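You operate a simulated robot arm through the tools that you are given. There is no shell and no other tool. Be economical: measure what you need, move in short steps, check, and stop when the job is done.

You are at the controls of a simulated robot arm. One attempt, no reset.

JOB
Salt the steaming curd in the hand press with the salt shaker, then press it smooth.
Fine: not so much salt that a rind forms; shaker back on the small board, curd left in its ring, press tray out; leave the other curd. Set down upright: salt shaker. Where these are worked on the way, their far stop is far enough and under half their travel is too little: press tray.

The check looks at the end state, three seconds after you hand in, the way a careful person would. Anything else that was tipped, shoved, dropped, spilled or broken makes it a failure.

ROBOT AND FRAMES
A 7-joint arm with a two-finger parallel gripper, fixed in place. Base frame: the origin is at the foot of the arm, x ahead of it, y to its left, z up. Units: mm, rad, N and s.
With the tool pointing down near the work surface it reaches from about 300 to 700 mm from the base axis. Its first joint turns from -1.152 to 1.152 rad. Payload 1.57 kg.
The tool frame sits at the grasp point between the pads (the TCP): z along the fingers, y along the line on which they close. The tips reach 30 mm beyond it. The gripper opens to 110 mm. The fingers are 24 mm wide and 12 mm thick; the gripper's body (48 by 112 mm) begins 78 mm behind the TCP.
Orientation is that of the tool frame in the base frame, as a unit quaternion [x, y, z, w]. With the fingers straight down and closing along the base's y, the tool's x points along the base's -x, its y along +y and its z along -z.

CONTROLS
- The arm moves only by the tool drive_tool. Its arguments are lists of equal length, an entry for each row: "dp": the shift along the tool's x, y, z in mm, a list of three; "delta_rot": the turn, a rotation vector about the tool's x, y, z in rad, a list of three; "fingers": the gripper command, from -1 (shut) to 1 (fully open), values between in proportion. In form: {"dp": [[tx, ty, tz], ...], "delta_rot": [[wx, wy, wz], ...], "fingers": [fingers, ...]}. A call has 1 to 10 rows; each row is the pose to reach, as a shift and turn from the pose commanded when the call began, along the tool's axes at that moment. Each row takes 0.2 s and may step no farther than 50 mm and 0.15 rad from the row before; otherwise, or with a gripper value out of range, the whole call is refused. A pose out of reach is approached as far as the arm can. The call stops where the force on the tool passes 90 N (or 10 N more than at its start, if that is more) or the arm is blocked; 0.2 s more then pass. Each finger travels about 108 mm/s and halts on what it meets, pressing with about 35 N; the grip force reading is that of the motor and also rises with nothing between the fingers. The clock runs only during rows and for 0.2 s after the last one: add rows that repeat a pose to give the fingers time. The reply holds the time, the measured pose of the TCP, the force on the tool along the base axes, the opening and the grip force, in the units named above and with some noise, with the torque about the TCP (base axes, N m) and any sound that the robot's microphone picked up, and new pictures: "views" is both (left out), scene, wrist or none.
- Cameras (640 x 400 px; columns grow to the right, rows downward): "scene" is fixed at [161.3, -395.6, 1421.2]; the picture's right is [0.82, -0.58, 0.00], its down [-0.30, -0.42, -0.85] and it looks along [0.49, 0.70, -0.52] (base axes); focal length 296 px, centre (320, 200). "wrist" rides on the gripper at [70, 16, -141] in the tool frame; the picture's right is [-0.23, 0.97, 0.00], its down [-0.86, -0.20, -0.48] and it looks along [-0.47, -0.11, 0.88] (tool axes); focal length 222 px, centre (320, 200). There is no depth. A picture from a camera that has moved, and an enlarged one, comes with that camera's place and axes in the base frame and with its lens. The place of the scene camera against the robot may be out by one fixed shift of up to 25 mm in any direction.
- enlarge(camera, box): a new picture of the part [left, top, right, bottom] of that camera's present view, enlarged. No time passes.
- finish_job(): hands the job in; it is judged then, once.

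Go step by step. Nothing tells you positions but the pictures and the camera data: compare them with the known pose of the tool, close in by small moves and look again before you grip or let go. The budget is 120 turns and 200 pictures, counting those below and the enlarged ones. Unless the task says otherwise, let go and move clear before handing in, and close with one line.

The tools are called by a JSON object that holds its "method" and its "body". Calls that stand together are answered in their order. drive_tool: Moves the arm, as the interface text tells. Its arguments: {"type":"object","properties":{"dp":{"type":"array","items":{"type":"array","items":{"type":"number"}}},"delta_rot":{"type":"array","items":{"type":"array","items":{"type":"number"}}},"fingers":{"type":"array","items":{"type":"number"}},"views":{"type":"string","enum":["both","scene","wrist","none"]}},"required":["dp","delta_rot","fingers"]} The other tools are called the same way: enlarge (camera, box) takes an enlarged picture of a part of a camera's view; finish_job () hands the job in.

At the start:

```text
time: 0.0
position: [341.7, 113.5, 1281.1]
tool_rot: [0.0, 1.0, 0.0, 0.0]
wrist_force: [-1.6, -0.6, -0.4]
torque: [0.03, 0.01, -0.03]
grip_width: 109.9
finger_force: 0.1
```

scene: 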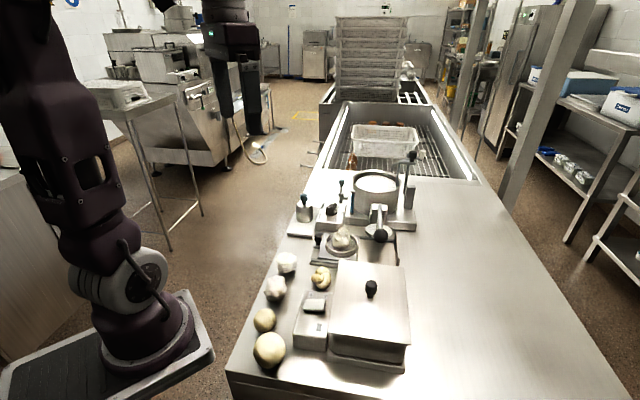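
wrist: 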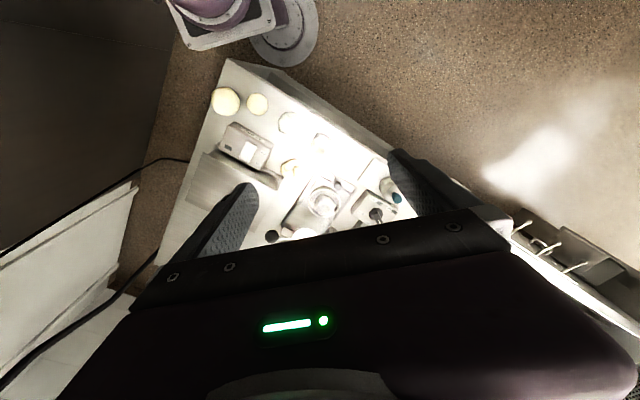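

I see a steel table with a press device, curds, a box with lid, and small objects. I'll enlarge the views to identify things first.

{"method": "enlarge", "body": {"camera": "scene", "box": [270, 140, 440, 270]}}

{"method": "enlarge", "body": {"camera": "scene", "box": [230, 220, 430, 390]}}

{"method": "enlarge", "body": {"camera": "wrist", "box": [190, 60, 450, 250]}}

```text
3.08 times, centred on (355, 205) of scene
camera zoom: at [161.3, -395.6, 1421.2], right [0.82, -0.58, 0.0], down [-0.3, -0.42, -0.85], along [0.49, 0.7, -0.52], focal length 912 px, centre (212, 185)
```

zoom: 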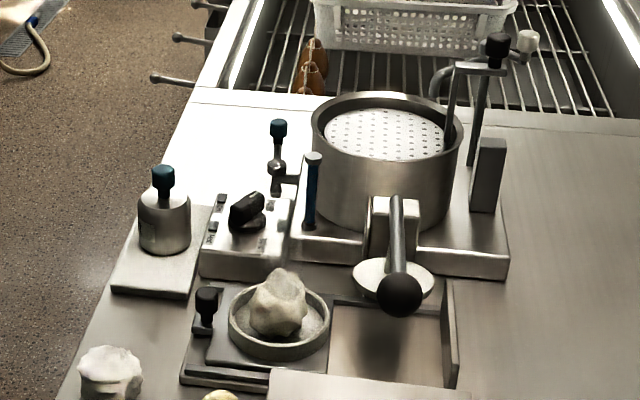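

```text
2.35 times, centred on (330, 305) of scene
camera zoom: at [161.3, -395.6, 1421.2], right [0.82, -0.58, 0.0], down [-0.3, -0.42, -0.85], along [0.49, 0.7, -0.52], focal length 698 px, centre (296, -47)
```

zoom: 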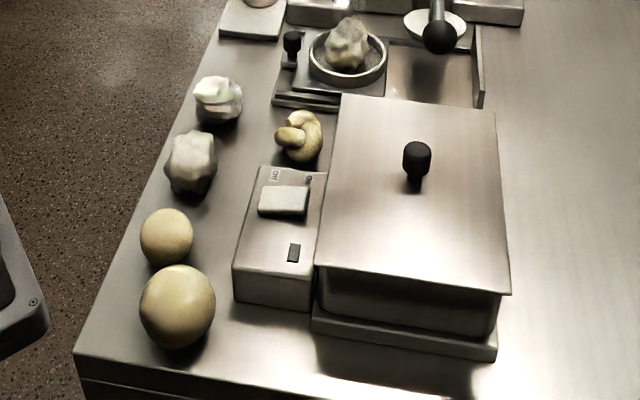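

```text
2.11 times, centred on (320, 155) of wrist
camera zoom: at [273.0, 129.0, 1423.2], right [0.23, 0.97, 0.0], down [0.86, -0.2, 0.48], along [0.47, -0.11, -0.88], focal length 468 px, centre (320, 295)
```

zoom: 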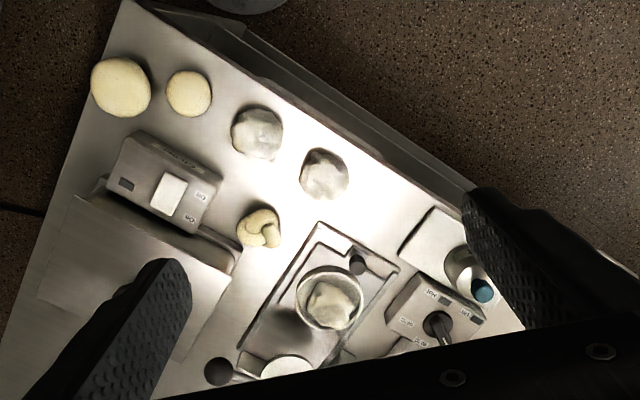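

The salt shaker stands on the small board at about (545,244). The hand press (tray with ring and curd, lever with black ball) is around (553,72), at a table height of about 880. I'll lower the arm for a closer look.

{"method": "drive_tool", "body": {"dp": [[-22, 12, 37], [-45, 24, 75], [-68, 36, 112], [-90, 47, 150]], "delta_rot": [[0, 0, 0], [0, 0, 0], [0, 0, 0], [0, 0, 0]], "fingers": [1, 1, 1, 1]}}

```text
time: 1.0
position: [430.7, 158.6, 1129.6]
tool_rot: [0.0, 1.0, 0.0, 0.001]
wrist_force: [-0.8, -1.0, -0.4]
torque: [-0.03, 0.02, 0.04]
grip_width: 110.3
finger_force: 0.0
camera wrist: at [361.7, 175.5, 1271.5], right [0.23, 0.97, 0.0], down [0.86, -0.2, 0.48], along [0.47, -0.11, -0.88], focal length 222 px, centre (320, 200)
```

scene: 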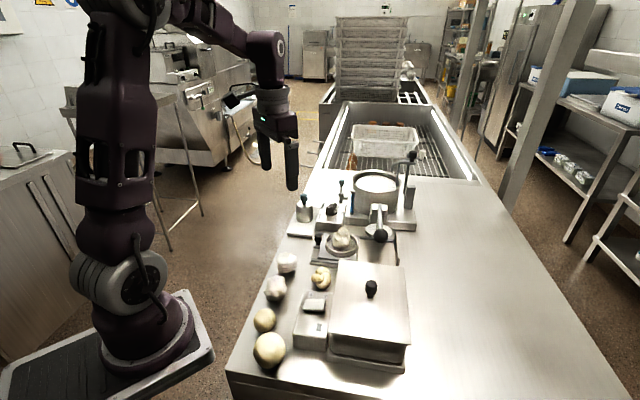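
wrist: 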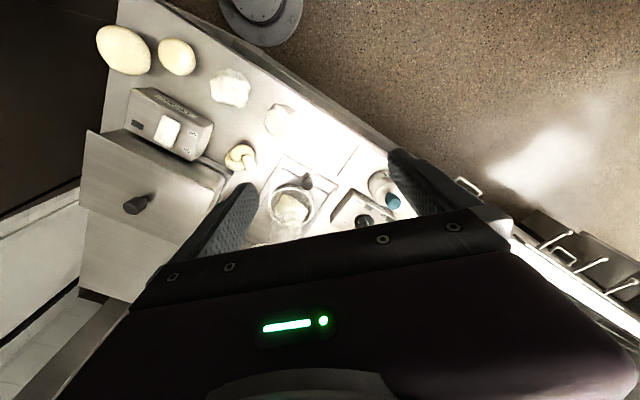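

The table is turned relative to my base, and the tray axis with it. I'll enlarge to see the press and the shaker.

{"method": "enlarge", "body": {"camera": "wrist", "box": [220, 130, 420, 250]}}

{"method": "enlarge", "body": {"camera": "scene", "box": [280, 160, 420, 270]}}

```text
3.20 times, centred on (320, 190) of wrist
camera zoom: at [361.7, 175.5, 1271.5], right [0.23, 0.97, 0.0], down [0.86, -0.2, 0.48], along [0.47, -0.11, -0.88], focal length 711 px, centre (320, 232)
```

zoom: 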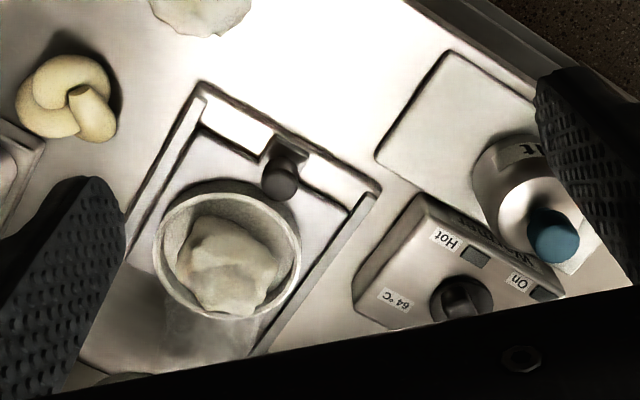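

```text
3.64 times, centred on (350, 215) of scene
camera zoom: at [161.3, -395.6, 1421.2], right [0.82, -0.58, 0.0], down [-0.3, -0.42, -0.85], along [0.49, 0.7, -0.52], focal length 1078 px, centre (211, 146)
```

zoom: 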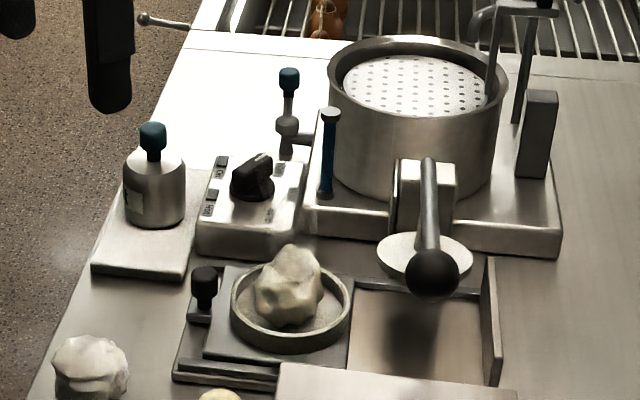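

The shaker, labelled "Salt", stands by the "Water" control box, and the steaming curd is in the ring. Next I'll pitch the tool toward horizontal, stand off from the shaker and view it from the side.

{"method": "drive_tool", "body": {"dp": [[4, 10, 10], [8, 20, 20], [12, 30, 30], [16, 40, 45], [20, 50, 60], [24, 60, 75], [28, 68, 90], [31, 76, 100], [31, 76, 110]], "delta_rot": [[0, -0.14, 0], [0, -0.28, 0], [0, -0.42, 0], [0, -0.56, 0], [0, -0.7, 0], [0, -0.84, 0], [0, -0.98, 0], [0, -1.12, 0], [0, -1.25, 0]], "fingers": [1, 1, 1, 1, 1, 1, 1, 1, 1]}}

```text
time: 3.0
position: [426.0, 264.3, 1029.8]
tool_rot: [0.0, 0.812, -0.001, 0.584]
wrist_force: [0.0, -0.8, 0.7]
torque: [-0.02, 0.01, 0.01]
grip_width: 110.2
finger_force: 0.0
out of reach, approached as far as the arm can: row 6, 7, 8, 9
camera wrist: at [268.9, 280.8, 1010.7], right [0.07, 0.97, 0.21], down [-0.18, -0.2, 0.96], along [0.98, -0.11, 0.16], focal length 222 px, centre (320, 200)
```

scene: 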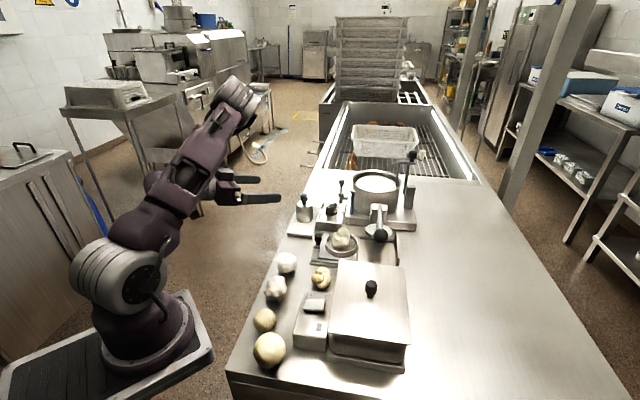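
wrist: 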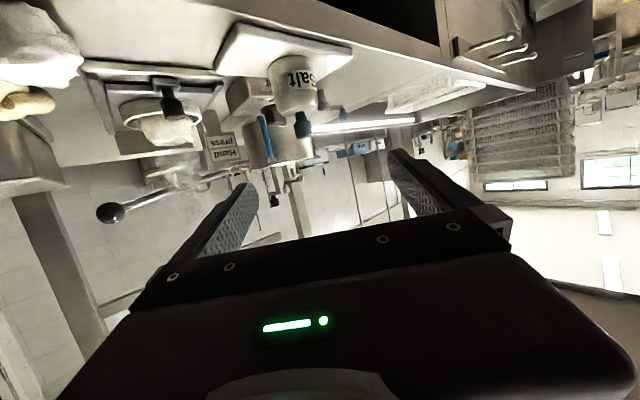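

The tool is nearly horizontal and the side view shows everything upside down. I'll enlarge it to get heights and details of the shaker and press.

{"method": "enlarge", "body": {"camera": "wrist", "box": [200, 10, 380, 150]}}

{"method": "enlarge", "body": {"camera": "wrist", "box": [60, 40, 280, 240]}}

```text
2.86 times, centred on (290, 80) of wrist
camera zoom: at [268.9, 280.8, 1010.7], right [0.07, 0.97, 0.21], down [-0.18, -0.2, 0.96], along [0.98, -0.11, 0.16], focal length 635 px, centre (406, 543)
```

zoom: 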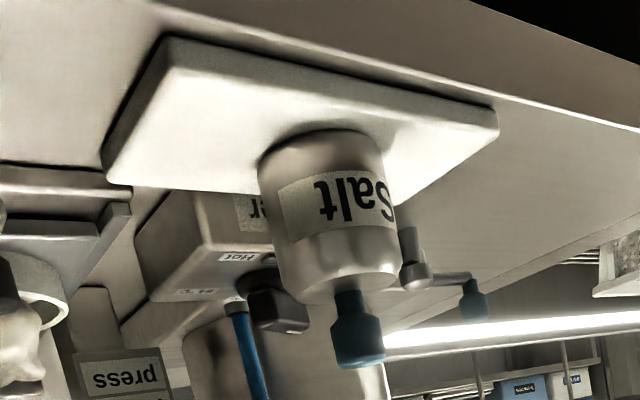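

```text
2.00 times, centred on (170, 140) of wrist
camera zoom: at [268.9, 280.8, 1010.7], right [0.07, 0.97, 0.21], down [-0.18, -0.2, 0.96], along [0.98, -0.11, 0.16], focal length 444 px, centre (620, 320)
```

zoom: 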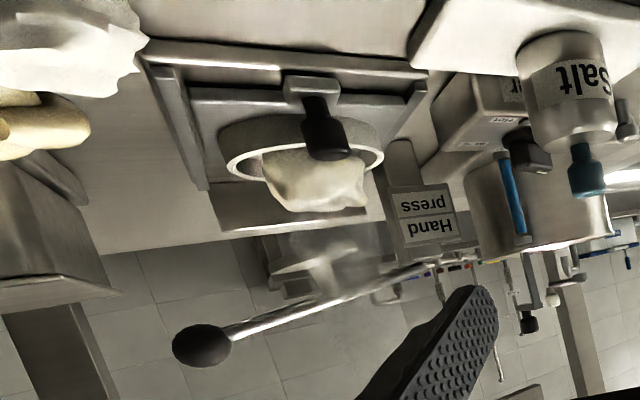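

The hand press is labelled and heights are clear: shaker body z 895–944, about 50 mm wide, with its cap up to 978. I'll approach at right angles to the table edge (azimuth about −40°) so the fingertips don't hit the water box.

{"method": "drive_tool", "body": {"dp": [[5, 10, 10], [10, 21, 20], [15, 31, 30], [21, 42, 39], [26, 52, 49], [26, 52, 49]], "delta_rot": [[0.133, 0, 0.044], [0.266, 0, 0.089], [0.398, 0, 0.133], [0.531, 0, 0.178], [0.664, 0, 0.222], [0.664, 0, 0.222]], "fingers": [0.6, 0.6, 0.6, 0.6, 0.6, 0.6]}}

```text
time: 4.4
position: [463.8, 314.8, 992.5]
tool_rot: [0.279, 0.762, -0.2, 0.549]
wrist_force: [-0.1, 0.1, -0.8]
torque: [-0.02, -0.01, 0.03]
grip_width: 88.0
finger_force: 0.1
camera wrist: at [354.8, 429.7, 971.8], right [0.68, 0.7, 0.22], down [-0.27, -0.03, 0.96], along [0.68, -0.72, 0.16], focal length 222 px, centre (320, 200)
```

scene: 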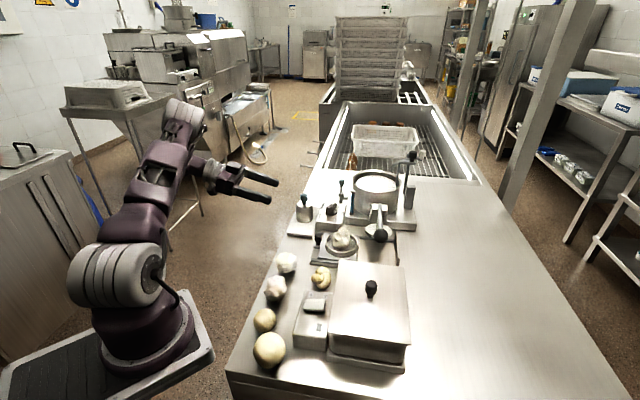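
wrist: 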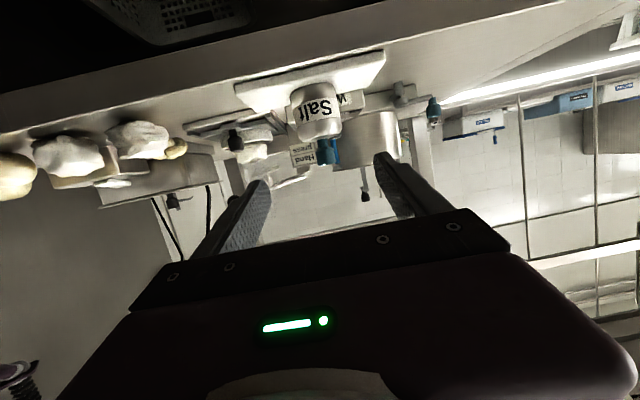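

The view confirms the shaker axis at about (548,247). I'll lower to a pre-grasp 75 mm short of it.

{"method": "drive_tool", "body": {"dp": [[17, 1, 17], [34, 1, 35], [50, 2, 52], [50, 2, 52]], "delta_rot": [[0, 0, 0], [0, 0, 0], [0, 0, 0], [0, 0, 0]], "fingers": [0.6, 0.6, 0.6, 0.6]}}

{"method": "enlarge", "body": {"camera": "wrist", "box": [180, 0, 460, 220]}}

```text
time: 5.4
position: [491.7, 295.0, 926.1]
tool_rot: [0.279, 0.762, -0.2, 0.55]
wrist_force: [0.3, 0.3, 0.7]
torque: [0.01, 0.03, -0.04]
grip_width: 88.2
finger_force: 0.0
camera wrist: at [383.0, 409.0, 905.3], right [0.68, 0.7, 0.22], down [-0.27, -0.04, 0.96], along [0.68, -0.71, 0.16], focal length 222 px, centre (320, 200)
```

scene: 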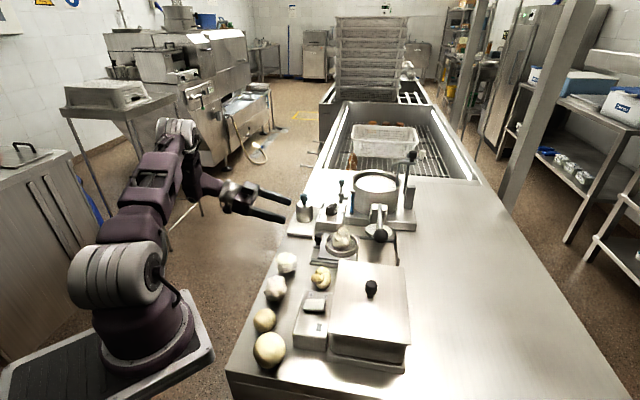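
wrist: 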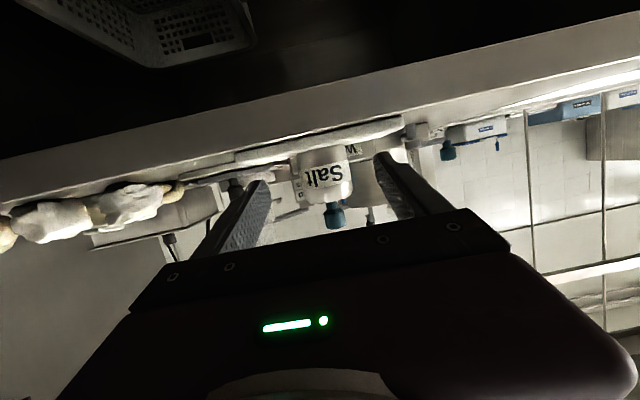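

```text
1.82 times, centred on (320, 110) of wrist
camera zoom: at [383.0, 409.0, 905.3], right [0.68, 0.7, 0.22], down [-0.27, -0.04, 0.96], along [0.68, -0.71, 0.16], focal length 404 px, centre (320, 364)
```

zoom: 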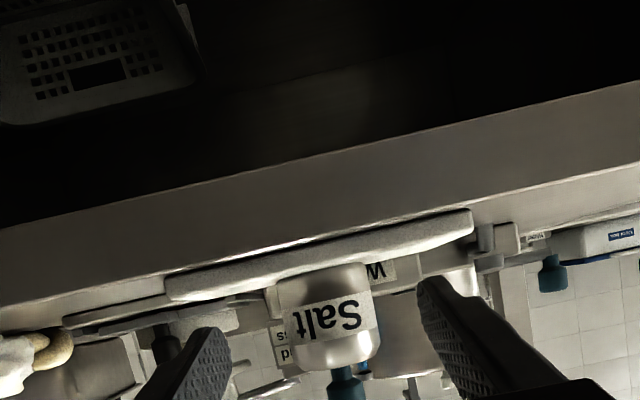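

Aligned. Now I'll advance horizontally 65 mm around the body, keeping the fingers open.

{"method": "drive_tool", "body": {"dp": [[-6, 0, 16], [-12, 0, 31], [-17, 0, 46], [-22, 0, 61], [-22, 0, 61]], "delta_rot": [[0, 0, 0], [0, 0, 0], [0, 0, 0], [0, 0, 0], [0, 0, 0]], "fingers": [0.6, 0.6, 0.6, 0.6, 0.6]}}

{"method": "enlarge", "body": {"camera": "scene", "box": [250, 150, 390, 250]}}

```text
time: 6.6
position: [541.7, 253.0, 929.5]
tool_rot: [0.278, 0.761, -0.2, 0.55]
wrist_force: [-0.3, -0.4, -0.9]
torque: [0.03, 0.0, -0.02]
grip_width: 88.0
finger_force: 0.0
camera wrist: at [432.5, 367.2, 909.0], right [0.68, 0.7, 0.22], down [-0.27, -0.04, 0.96], along [0.68, -0.71, 0.16], focal length 222 px, centre (320, 200)
```

scene: 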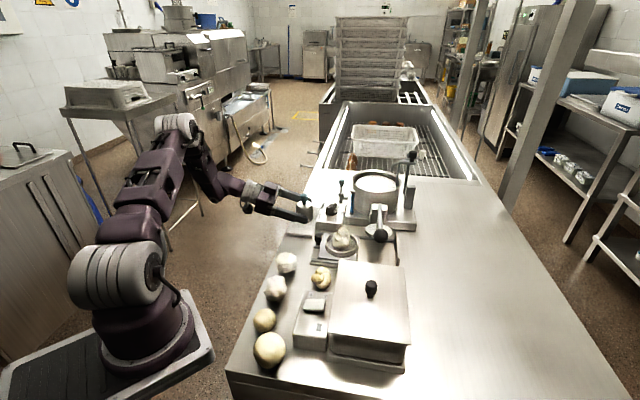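
wrist: 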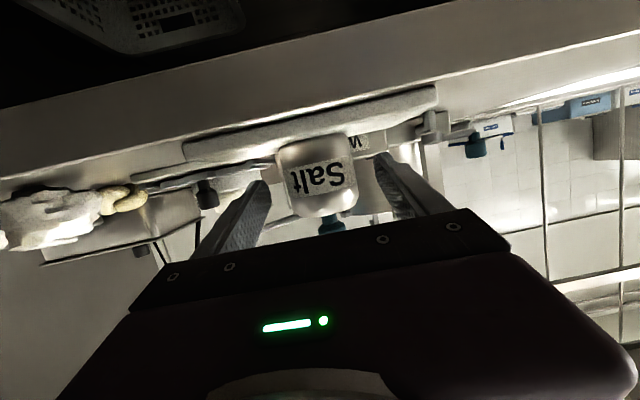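

```text
4.00 times, centred on (320, 200) of scene
camera zoom: at [161.3, -395.6, 1421.2], right [0.82, -0.58, 0.0], down [-0.3, -0.42, -0.85], along [0.49, 0.7, -0.52], focal length 1186 px, centre (320, 200)
```

zoom: 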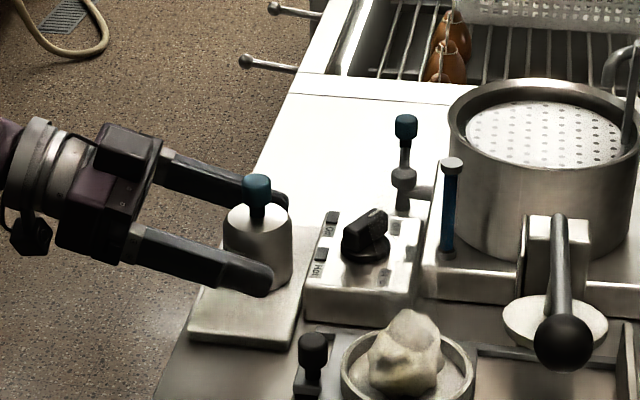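

The fingers straddle the shaker nicely. I'll close on it.

{"method": "drive_tool", "body": {"dp": [[0, 0, 0], [0, 0, 0], [0, 0, 0], [0, 0, 0]], "delta_rot": [[0, 0, 0], [0, 0, 0], [0, 0, 0], [0, 0, 0]], "fingers": [0, -0.5, -1, -1]}}

```text
time: 7.6
position: [541.5, 253.1, 930.2]
tool_rot: [0.278, 0.762, -0.2, 0.55]
wrist_force: [0.1, 0.9, 0.8]
torque: [-0.02, -0.01, 0.02]
grip_width: 50.9
finger_force: 34.4
camera wrist: at [432.4, 367.3, 909.0], right [0.68, 0.7, 0.22], down [-0.27, -0.03, 0.96], along [0.68, -0.71, 0.16], focal length 222 px, centre (320, 200)
```

scene: 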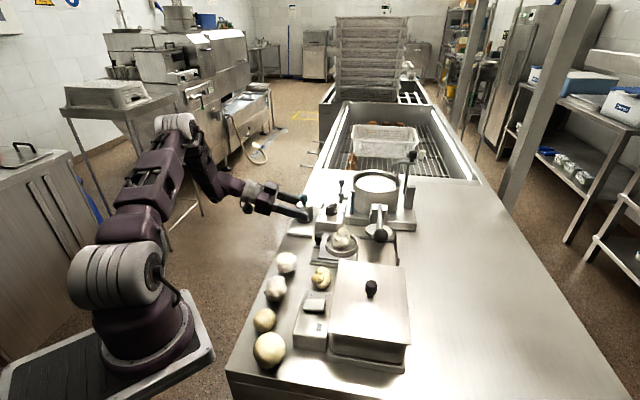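
wrist: 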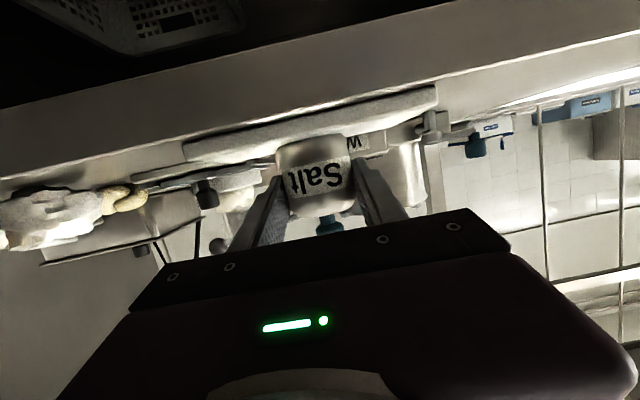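

It is gripped at 51 mm, and I note this pose for the return. Now I'll lift straight up 100 mm.

{"method": "drive_tool", "body": {"dp": [[-19, 0, -6], [-47, 0, -16], [-76, 0, -25], [-95, 0, -32], [-95, 0, -32]], "delta_rot": [[0, 0, 0], [0, 0, 0], [0, 0, 0], [0, 0, 0], [0, 0, 0]], "fingers": [-1, -1, -1, -1, -1]}}

```text
time: 8.8
position: [540.3, 253.0, 1030.3]
tool_rot: [0.279, 0.761, -0.202, 0.55]
wrist_force: [-0.4, 0.8, -1.3]
torque: [0.01, -0.03, 0.02]
grip_width: 50.8
finger_force: 35.6
camera wrist: at [431.5, 367.5, 1009.9], right [0.68, 0.7, 0.22], down [-0.27, -0.03, 0.96], along [0.68, -0.71, 0.16], focal length 222 px, centre (320, 200)
```

scene: 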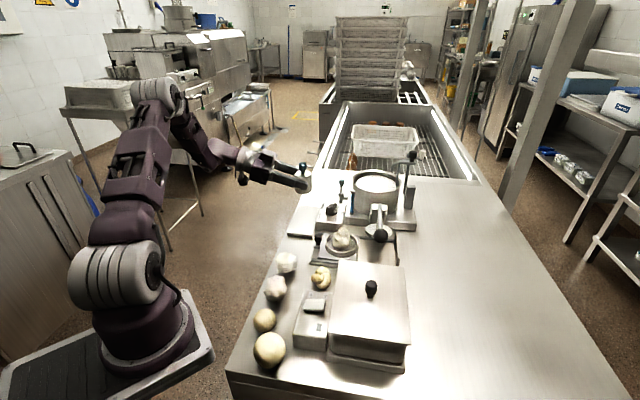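
wrist: 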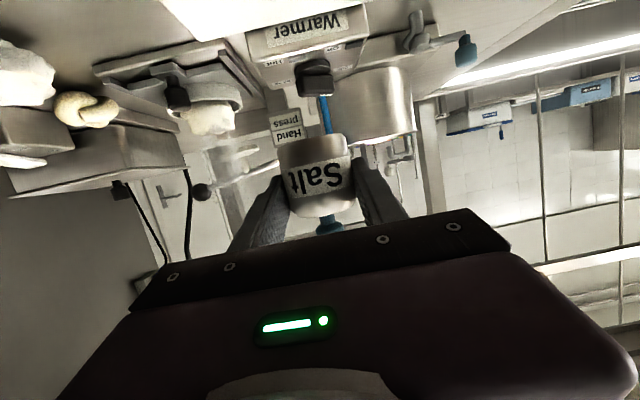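

It's lifted and held firmly (the box beside it is a "Warmer", which I leave alone). Next I'll carry the shaker upright to above the curd at about (554,72).

{"method": "drive_tool", "body": {"dp": [[-5, -16, 14], [-13, -46, 39], [-22, -77, 66], [-31, -108, 92], [-37, -130, 111], [-37, -130, 111]], "delta_rot": [[0, 0, 0], [0, 0, 0], [0, 0, 0], [0, 0, 0], [0, 0, 0], [0, 0, 0]], "fingers": [-1, -1, -1, -1, -1, -1]}}

{"method": "enlarge", "body": {"camera": "scene", "box": [270, 150, 430, 270]}}

```text
time: 10.2
position: [541.4, 85.9, 1014.3]
tool_rot: [0.266, 0.769, -0.22, 0.538]
wrist_force: [-0.1, 0.3, -2.0]
torque: [0.01, 0.02, -0.02]
grip_width: 50.9
finger_force: 35.1
out of reach, approached as far as the arm can: row 5
camera wrist: at [432.0, 200.2, 994.1], right [0.69, 0.7, 0.16], down [-0.23, 0.0, 0.97], along [0.68, -0.71, 0.16], focal length 222 px, centre (320, 200)
```

scene: 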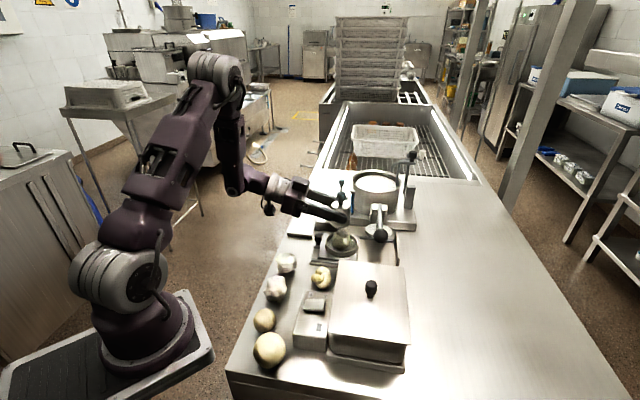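
wrist: 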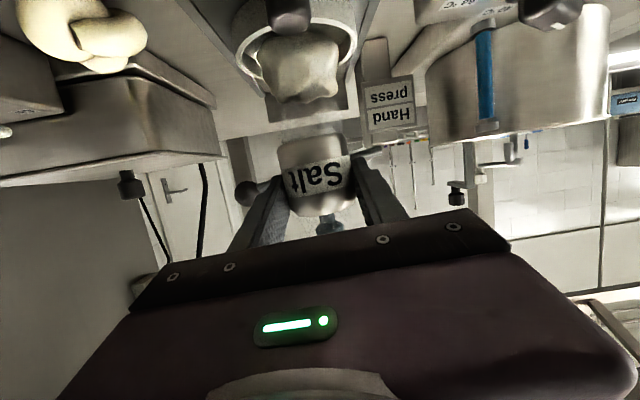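

```text
3.33 times, centred on (350, 210) of scene
camera zoom: at [161.3, -395.6, 1421.2], right [0.82, -0.58, 0.0], down [-0.3, -0.42, -0.85], along [0.49, 0.7, -0.52], focal length 988 px, centre (220, 167)
```

zoom: 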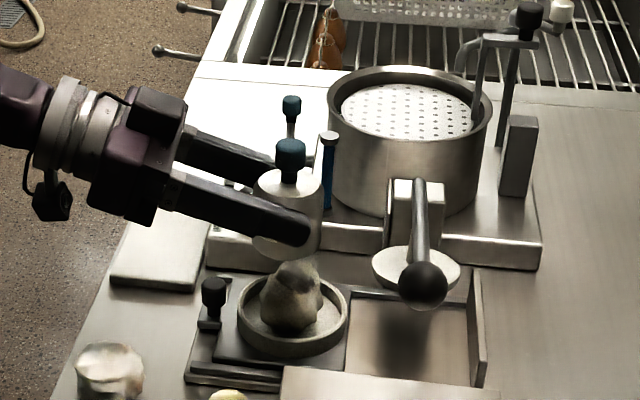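

The last bit was slightly out of reach (wrist too close to the base). I'll yaw the tool further (azimuth about −65°) around the shaker, which moves the wrist outward, and level it.

{"method": "drive_tool", "body": {"dp": [[-5, 0, 1], [-9, 0, 2], [-14, 1, 3], [-18, 1, 4], [-18, 1, 4]], "delta_rot": [[0.099, 0.005, 0.048], [0.198, 0.011, 0.095], [0.297, 0.016, 0.143], [0.396, 0.022, 0.191], [0.396, 0.022, 0.191]], "fingers": [-1, -1, -1, -1, -1]}}

```text
time: 11.4
position: [553.7, 74.6, 1044.8]
tool_rot: [0.455, 0.683, -0.29, 0.492]
wrist_force: [0.4, 1.0, -2.1]
torque: [0.0, -0.01, -0.07]
grip_width: 51.1
finger_force: 35.2
camera wrist: at [503.7, 224.5, 1031.1], right [0.91, 0.33, 0.26], down [-0.29, 0.03, 0.96], along [0.31, -0.94, 0.13], focal length 222 px, centre (320, 200)
```

scene: 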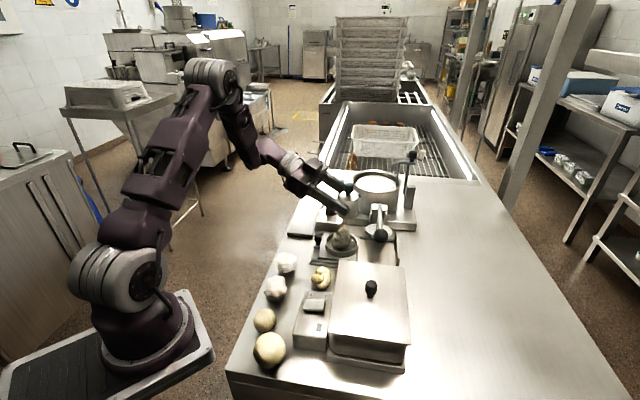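
wrist: 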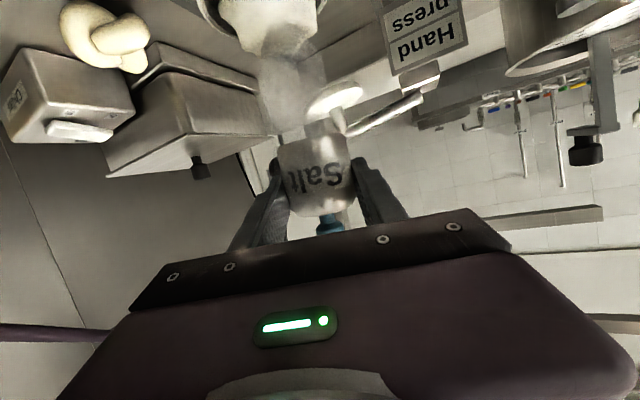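

The shaker is held level over the curd, whose top is at about (552,70,943). I'll roll part way (60°) while keeping the cap over the curd, to test reach before any salt can fall.

{"method": "drive_tool", "body": {"dp": [[7, -4, -4], [6, -11, -4], [6, -18, -3], [5, -25, -3], [4, -31, -2], [3, -37, 0], [2, -42, 2], [1.5, -45.5, 3.5], [1.5, -45.5, 3.5]], "delta_rot": [[0, 0, 0], [0, 0, -0.15], [0, 0, -0.3], [0, 0, -0.45], [0, 0, -0.6], [0, 0, -0.75], [0, 0, -0.9], [0, 0, -1.047], [0, 0, -1.047]], "fingers": [-1, -1, -1, -1, -1, -1, -1, -1, -1]}}

{"method": "enlarge", "body": {"camera": "scene", "box": [270, 150, 430, 270]}}

```text
time: 13.4
position: [514.9, 52.7, 1039.9]
tool_rot: [0.05, 0.819, -0.498, 0.28]
wrist_force: [-0.6, -0.4, -1.6]
torque: [0.03, 0.01, 0.01]
grip_width: 50.7
finger_force: 34.9
camera wrist: at [403.9, 166.9, 1041.5], right [0.54, 0.53, -0.65], down [0.45, 0.47, 0.76], along [0.71, -0.7, 0.02], focal length 222 px, centre (320, 200)
```

scene: 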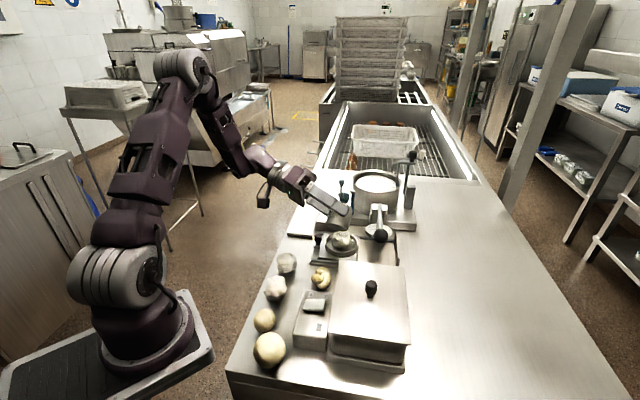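
wrist: 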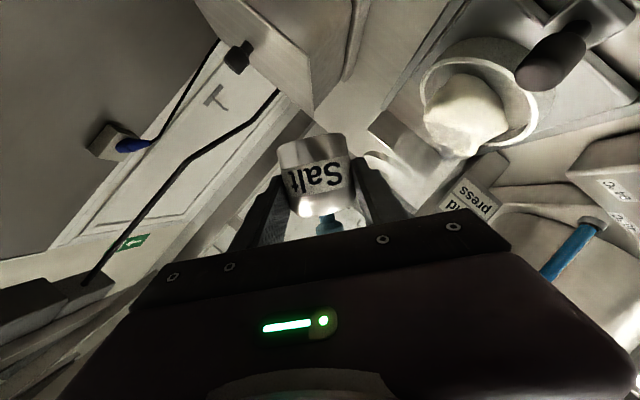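

```text
3.33 times, centred on (350, 210) of scene
camera zoom: at [161.3, -395.6, 1421.2], right [0.82, -0.58, 0.0], down [-0.3, -0.42, -0.85], along [0.49, 0.7, -0.52], focal length 988 px, centre (220, 167)
```

zoom: 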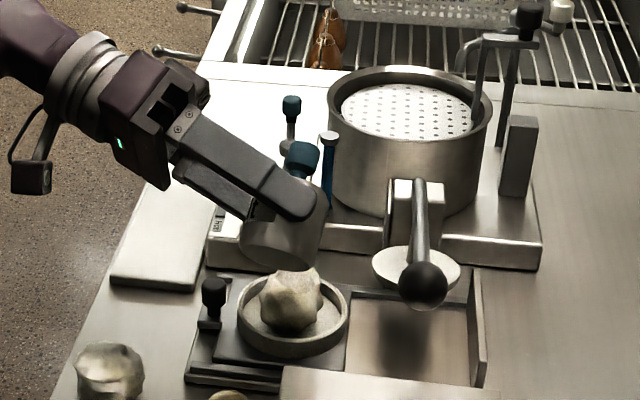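

Rolling works and the cap stays above the curd. I'll continue to about 146° roll, with the cap kept over the curd, and check whether salt falls.

{"method": "drive_tool", "body": {"dp": [[2, -1, 2], [4, -2.3, 4.5], [6, -3.5, 6.7], [6.2, -3.3, 9.2], [5, -1.8, 12], [3.5, -0.4, 14.8], [2, 1.1, 17.6], [-1.5, 4.9, 20], [-5, 8.8, 22.3], [-8.6, 12.6, 24.6]], "delta_rot": [[0, 0, -0.15], [0, 0, -0.3], [0, 0, -0.45], [0, 0, -0.6], [0, 0, -0.75], [0, 0, -0.9], [0, 0, -1.05], [0, 0, -1.2], [0, 0, -1.35], [0, 0, -1.5]], "fingers": [-1, -1, -1, -1, -1, -1, -1, -1, -1, -1]}}

{"method": "enlarge", "body": {"camera": "scene", "box": [290, 170, 400, 260]}}

```text
time: 15.6
position: [537.2, 39.5, 1026.4]
tool_rot: [-0.522, 0.633, -0.556, -0.133]
wrist_force: [0.0, -0.5, -1.1]
torque: [0.03, 0.04, -0.02]
grip_width: 50.6
finger_force: 34.6
camera wrist: at [436.1, 121.2, 1119.3], right [-0.69, -0.04, -0.72], down [0.32, 0.87, -0.36], along [0.64, -0.48, -0.59], focal length 222 px, centre (320, 200)
```

scene: 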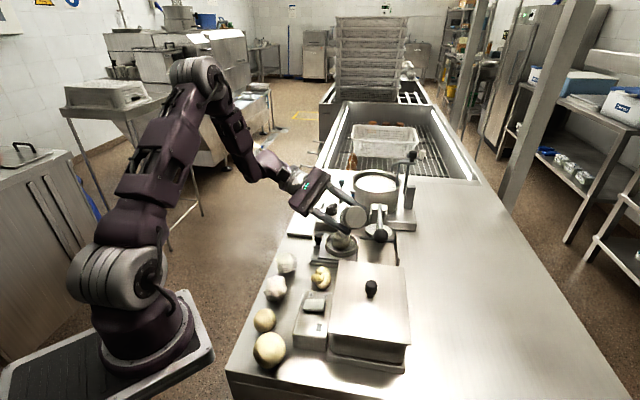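
wrist: 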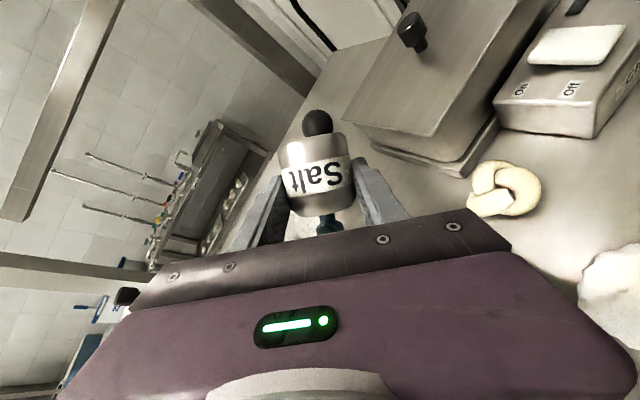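

```text
4.44 times, centred on (345, 215) of scene
camera zoom: at [161.3, -395.6, 1421.2], right [0.82, -0.58, 0.0], down [-0.3, -0.42, -0.85], along [0.49, 0.7, -0.52], focal length 1318 px, centre (209, 133)
```

zoom: 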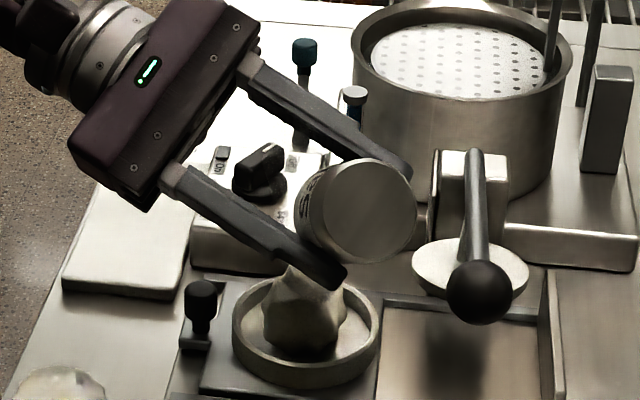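

The shaker is inverted with its cap just above the curd, and I see no salt yet. I'll give two gentle up-down shakes and look.

{"method": "drive_tool", "body": {"dp": [[11, -8.5, -5], [0, 0, 0], [11, -8.5, -5], [0, 0, 0]], "delta_rot": [[0, 0, 0], [0, 0, 0], [0, 0, 0], [0, 0, 0]], "fingers": [-1, -1, -1, -1], "views": "none"}}

{"method": "enlarge", "body": {"camera": "scene", "box": [310, 200, 380, 260]}}

```text
time: 16.6
position: [536.3, 40.0, 1026.3]
tool_rot: [-0.52, 0.636, -0.555, -0.133]
wrist_force: [0.6, 1.4, -1.3]
torque: [-0.01, 0.01, 0.03]
grip_width: 51.2
finger_force: 34.8
```

```text
6.67 times, centred on (345, 230) of scene
camera zoom: at [161.3, -395.6, 1421.2], right [0.82, -0.58, 0.0], down [-0.3, -0.42, -0.85], along [0.49, 0.7, -0.52], focal length 1976 px, centre (153, 0)
```

zoom: 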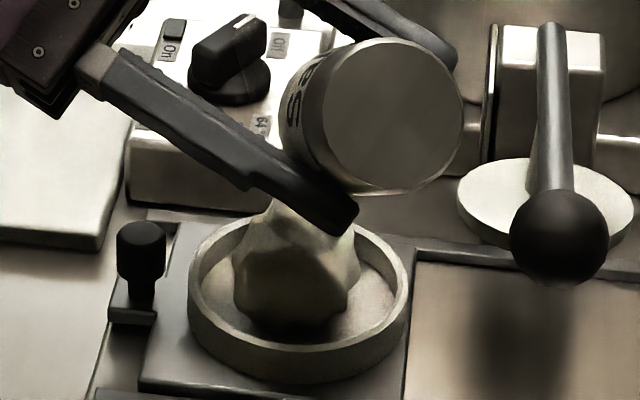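

The curd's top is hidden from here. I'll roll back toward upright and inspect the curd for salt before adding any more.

{"method": "drive_tool", "body": {"dp": [[4, 3.2, -2.3], [8, 6.4, -4.6], [12.2, 9.7, -6.9], [13.7, 10.9, -9.7], [15.2, 12.1, -12.5], [16.8, 13.3, -15.4], [16.9, 13, -18], [15.6, 11.3, -20], [14.2, 9.5, -22], [12.8, 7.8, -24.3]], "delta_rot": [[0, 0, 0.15], [0, 0, 0.3], [0, 0, 0.45], [0, 0, 0.6], [0, 0, 0.75], [0, 0, 0.9], [0, 0, 1.05], [0, 0, 1.2], [0, 0, 1.35], [0, 0, 1.5]], "fingers": [-1, -1, -1, -1, -1, -1, -1, -1, -1, -1], "views": "none"}}

{"method": "enlarge", "body": {"camera": "wrist", "box": [380, 20, 620, 180]}}

{"method": "enlarge", "body": {"camera": "scene", "box": [310, 200, 380, 260]}}

```text
time: 18.8
position: [515.2, 51.7, 1040.3]
tool_rot: [0.053, 0.819, -0.496, 0.282]
wrist_force: [0.6, -0.4, -0.9]
torque: [0.0, -0.02, 0.0]
grip_width: 50.8
finger_force: 34.7
```

```text
2.50 times, centred on (500, 100) of wrist
camera zoom: at [404.0, 166.6, 1041.6], right [0.55, 0.53, -0.65], down [0.45, 0.47, 0.76], along [0.71, -0.7, 0.02], focal length 555 px, centre (-130, 450)
```

zoom: 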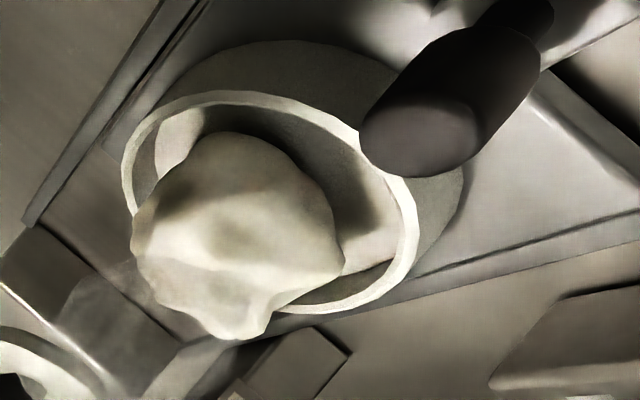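

```text
6.67 times, centred on (345, 230) of scene
camera zoom: at [161.3, -395.6, 1421.2], right [0.82, -0.58, 0.0], down [-0.3, -0.42, -0.85], along [0.49, 0.7, -0.52], focal length 1976 px, centre (153, 0)
```

zoom: 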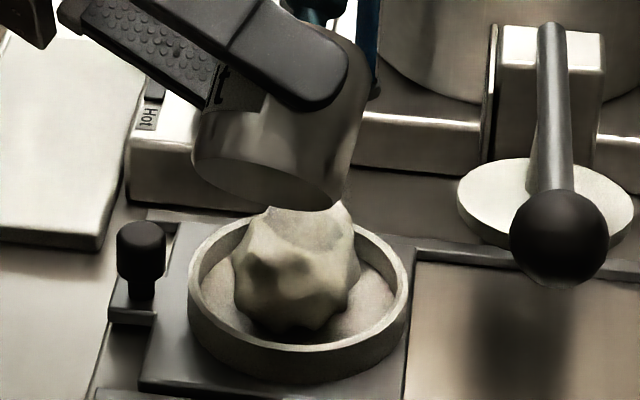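

I'll zoom closer on the top of the curd.

{"method": "enlarge", "body": {"camera": "scene", "box": [328, 217, 358, 242]}}

{"method": "enlarge", "body": {"camera": "wrist", "box": [420, 60, 520, 160]}}

```text
16.00 times, centred on (343, 230) of scene
camera zoom: at [161.3, -395.6, 1421.2], right [0.82, -0.58, 0.0], down [-0.3, -0.42, -0.85], along [0.49, 0.7, -0.52], focal length 4744 px, centre (-48, -272)
```

zoom: 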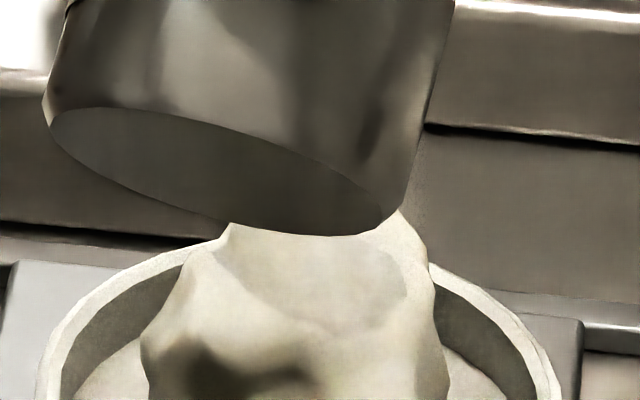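

```text
4.00 times, centred on (470, 110) of wrist
camera zoom: at [404.0, 166.6, 1041.6], right [0.55, 0.53, -0.65], down [0.45, 0.47, 0.76], along [0.71, -0.7, 0.02], focal length 888 px, centre (-280, 560)
```

zoom: 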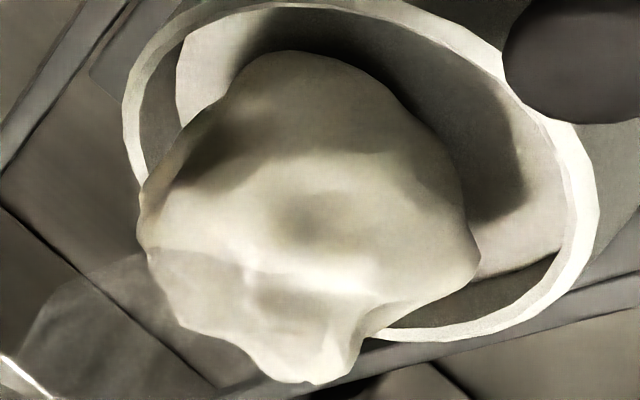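

There's no visible salt (only the steam). The tilt may not have been enough, so I'll invert again and go further this time, to nearly upside down.

{"method": "drive_tool", "body": {"dp": [[2, -1, 2], [4, -2.3, 4.5], [6, -3.5, 6.7], [6.2, -3.3, 9.2], [5, -1.8, 12], [3.5, -0.4, 14.8], [2, 1.1, 17.6], [-1.5, 4.9, 20], [-5, 8.8, 22.3], [-8.6, 12.6, 24.6]], "delta_rot": [[0, 0, -0.15], [0, 0, -0.3], [0, 0, -0.45], [0, 0, -0.6], [0, 0, -0.75], [0, 0, -0.9], [0, 0, -1.05], [0, 0, -1.2], [0, 0, -1.35], [0, 0, -1.5]], "fingers": [-1, -1, -1, -1, -1, -1, -1, -1, -1, -1], "views": "none"}}

{"method": "enlarge", "body": {"camera": "wrist", "box": [250, 100, 430, 240]}}

```text
time: 21.0
position: [535.5, 39.0, 1026.4]
tool_rot: [-0.522, 0.634, -0.555, -0.134]
wrist_force: [0.7, -0.2, -1.2]
torque: [0.01, 0.02, 0.0]
grip_width: 50.9
finger_force: 35.2
```

```text
2.86 times, centred on (340, 170) of wrist
camera zoom: at [436.0, 120.2, 1118.7], right [-0.69, -0.04, -0.72], down [0.32, 0.87, -0.36], along [0.64, -0.48, -0.59], focal length 635 px, centre (263, 286)
```

zoom: 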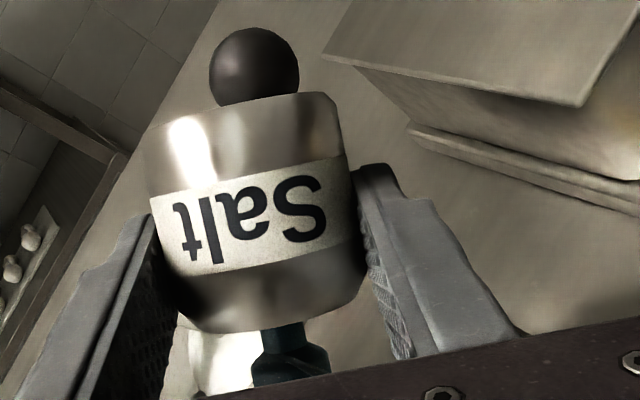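

The shaker is tilted about 125° now. I'll continue to about 155°, still centred over the curd.

{"method": "drive_tool", "body": {"dp": [[-3, -4.8, -2.5], [-6, -9.5, -5], [-9, -14.3, -7.5], [-12, -19, -10], [-15, -23.8, -12.4]], "delta_rot": [[0.014, 0.053, -0.128], [0.027, 0.105, -0.256], [0.041, 0.158, -0.384], [0.054, 0.21, -0.512], [0.068, 0.263, -0.64]], "fingers": [-1, -1, -1, -1, -1], "views": "scene"}}

{"method": "enlarge", "body": {"camera": "scene", "box": [310, 190, 390, 260]}}

{"method": "enlarge", "body": {"camera": "wrist", "box": [250, 100, 430, 240]}}

```text
time: 22.2
position: [557.3, 60.8, 1033.5]
tool_rot: [0.622, -0.396, 0.569, 0.364]
wrist_force: [-0.2, -0.4, -2.1]
torque: [0.01, 0.01, 0.0]
grip_width: 50.7
finger_force: 35.4
```

scene: 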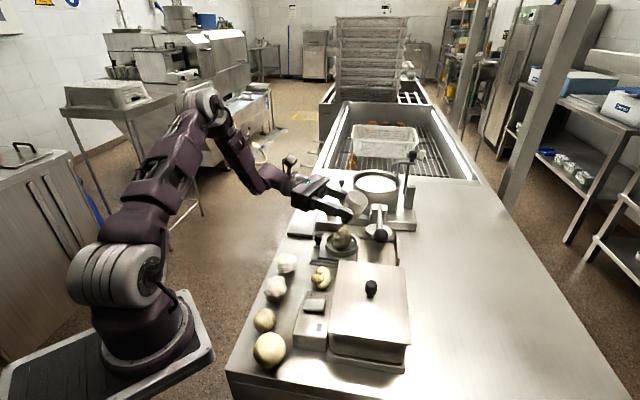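

```text
5.71 times, centred on (350, 225) of scene
camera zoom: at [161.3, -395.6, 1421.2], right [0.82, -0.58, 0.0], down [-0.3, -0.42, -0.85], along [0.49, 0.7, -0.52], focal length 1694 px, centre (149, 57)
```

zoom: 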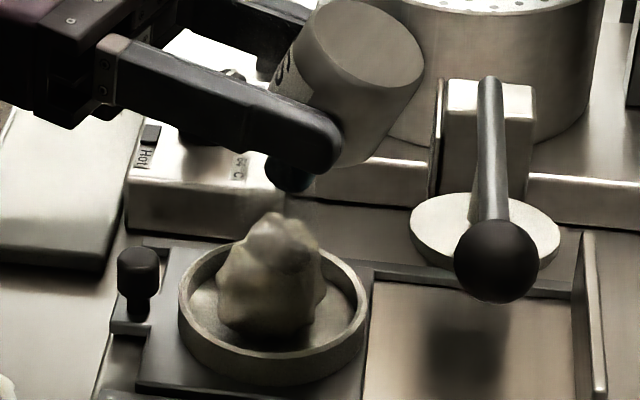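

```text
2.86 times, centred on (340, 170) of wrist
camera zoom: at [485.2, 177.3, 1116.3], right [-0.89, -0.39, -0.22], down [-0.05, 0.58, -0.81], along [0.45, -0.71, -0.54], focal length 635 px, centre (263, 286)
```

zoom: 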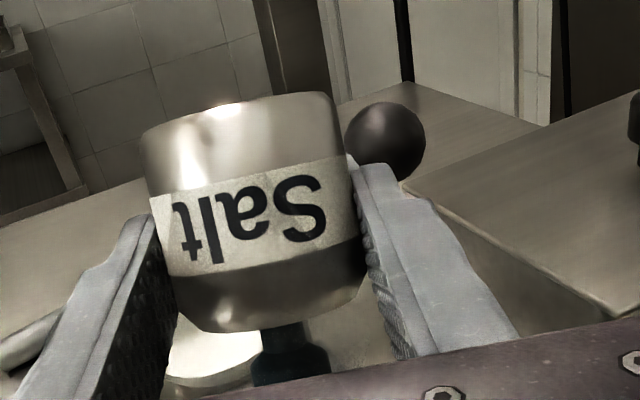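

The cap is right over the curd but nothing falls on its own. I'll give a couple of firmer vertical shakes here and look.

{"method": "drive_tool", "body": {"dp": [[30, 0, 0], [0, 0, 0], [30, 0, 0], [0, 0, 0]], "delta_rot": [[0, 0, 0], [0, 0, 0], [0, 0, 0], [0, 0, 0]], "fingers": [-1, -1, -1, -1], "views": "none"}}

{"method": "enlarge", "body": {"camera": "scene", "box": [325, 210, 365, 245]}}

```text
time: 23.2
position: [557.2, 61.4, 1034.2]
tool_rot: [0.621, -0.396, 0.57, 0.363]
wrist_force: [-1.0, 0.0, -1.6]
torque: [0.04, 0.01, 0.03]
grip_width: 50.9
finger_force: 35.3
```

```text
11.43 times, centred on (345, 228) of scene
camera zoom: at [161.3, -395.6, 1421.2], right [0.82, -0.58, 0.0], down [-0.3, -0.42, -0.85], along [0.49, 0.7, -0.52], focal length 3388 px, centre (34, -114)
```

zoom: 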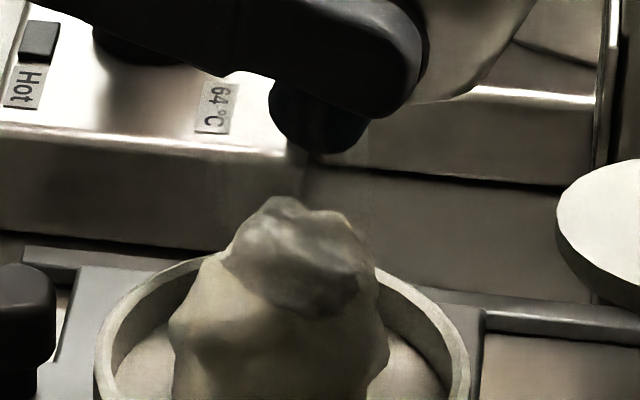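

A distinct greyish patch has appeared on the curd's top, possibly salt and now in shadow. I'll roll back to see it in better light.

{"method": "drive_tool", "body": {"dp": [[-1.4, 5.8, 2.4], [-2.7, 11.6, 4.7], [-4.1, 17.4, 7.1], [-5.4, 23.2, 9.4], [-6.8, 29, 11.8]], "delta_rot": [[-0.014, -0.053, 0.128], [-0.027, -0.105, 0.256], [-0.041, -0.158, 0.384], [-0.054, -0.21, 0.512], [-0.068, -0.263, 0.64]], "fingers": [-1, -1, -1, -1, -1], "views": "none"}}

{"method": "drive_tool", "body": {"dp": [[4, 3.2, -2.3], [8, 6.4, -4.6], [12.2, 9.7, -6.9], [13.7, 10.9, -9.7], [15.2, 12.1, -12.5], [16.8, 13.3, -15.4], [16.9, 13, -18], [15.6, 11.3, -20], [14.2, 9.5, -22], [12.8, 7.8, -24.3]], "delta_rot": [[0, 0, 0.15], [0, 0, 0.3], [0, 0, 0.45], [0, 0, 0.6], [0, 0, 0.75], [0, 0, 0.9], [0, 0, 1.05], [0, 0, 1.2], [0, 0, 1.35], [0, 0, 1.5]], "fingers": [-1, -1, -1, -1, -1, -1, -1, -1, -1, -1], "views": "none"}}

{"method": "enlarge", "body": {"camera": "scene", "box": [325, 210, 365, 245]}}

{"method": "enlarge", "body": {"camera": "wrist", "box": [420, 60, 520, 160]}}

```text
time: 24.4
position: [535.8, 38.6, 1024.0]
tool_rot: [-0.521, 0.635, -0.555, -0.132]
wrist_force: [0.1, 0.2, -1.9]
torque: [0.02, -0.01, 0.01]
grip_width: 50.7
finger_force: 34.8
```

```text
time: 26.6
position: [514.6, 51.6, 1037.8]
tool_rot: [0.052, 0.819, -0.496, 0.282]
wrist_force: [-0.6, 0.9, -1.3]
torque: [0.01, -0.03, -0.01]
grip_width: 50.9
finger_force: 34.5
```

```text
11.43 times, centred on (345, 228) of scene
camera zoom: at [161.3, -395.6, 1421.2], right [0.82, -0.58, 0.0], down [-0.3, -0.42, -0.85], along [0.49, 0.7, -0.52], focal length 3388 px, centre (34, -114)
```

zoom: 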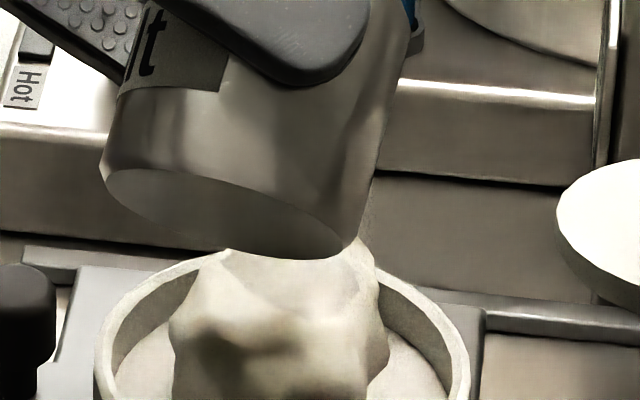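

```text
4.00 times, centred on (470, 110) of wrist
camera zoom: at [403.9, 166.0, 1039.5], right [0.55, 0.53, -0.65], down [0.45, 0.47, 0.76], along [0.71, -0.7, 0.02], focal length 888 px, centre (-280, 560)
```

zoom: 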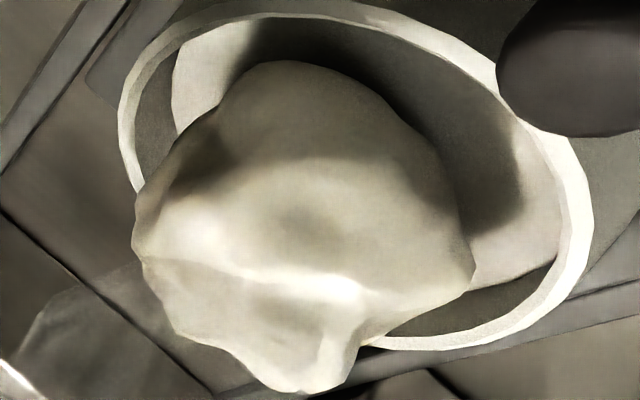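

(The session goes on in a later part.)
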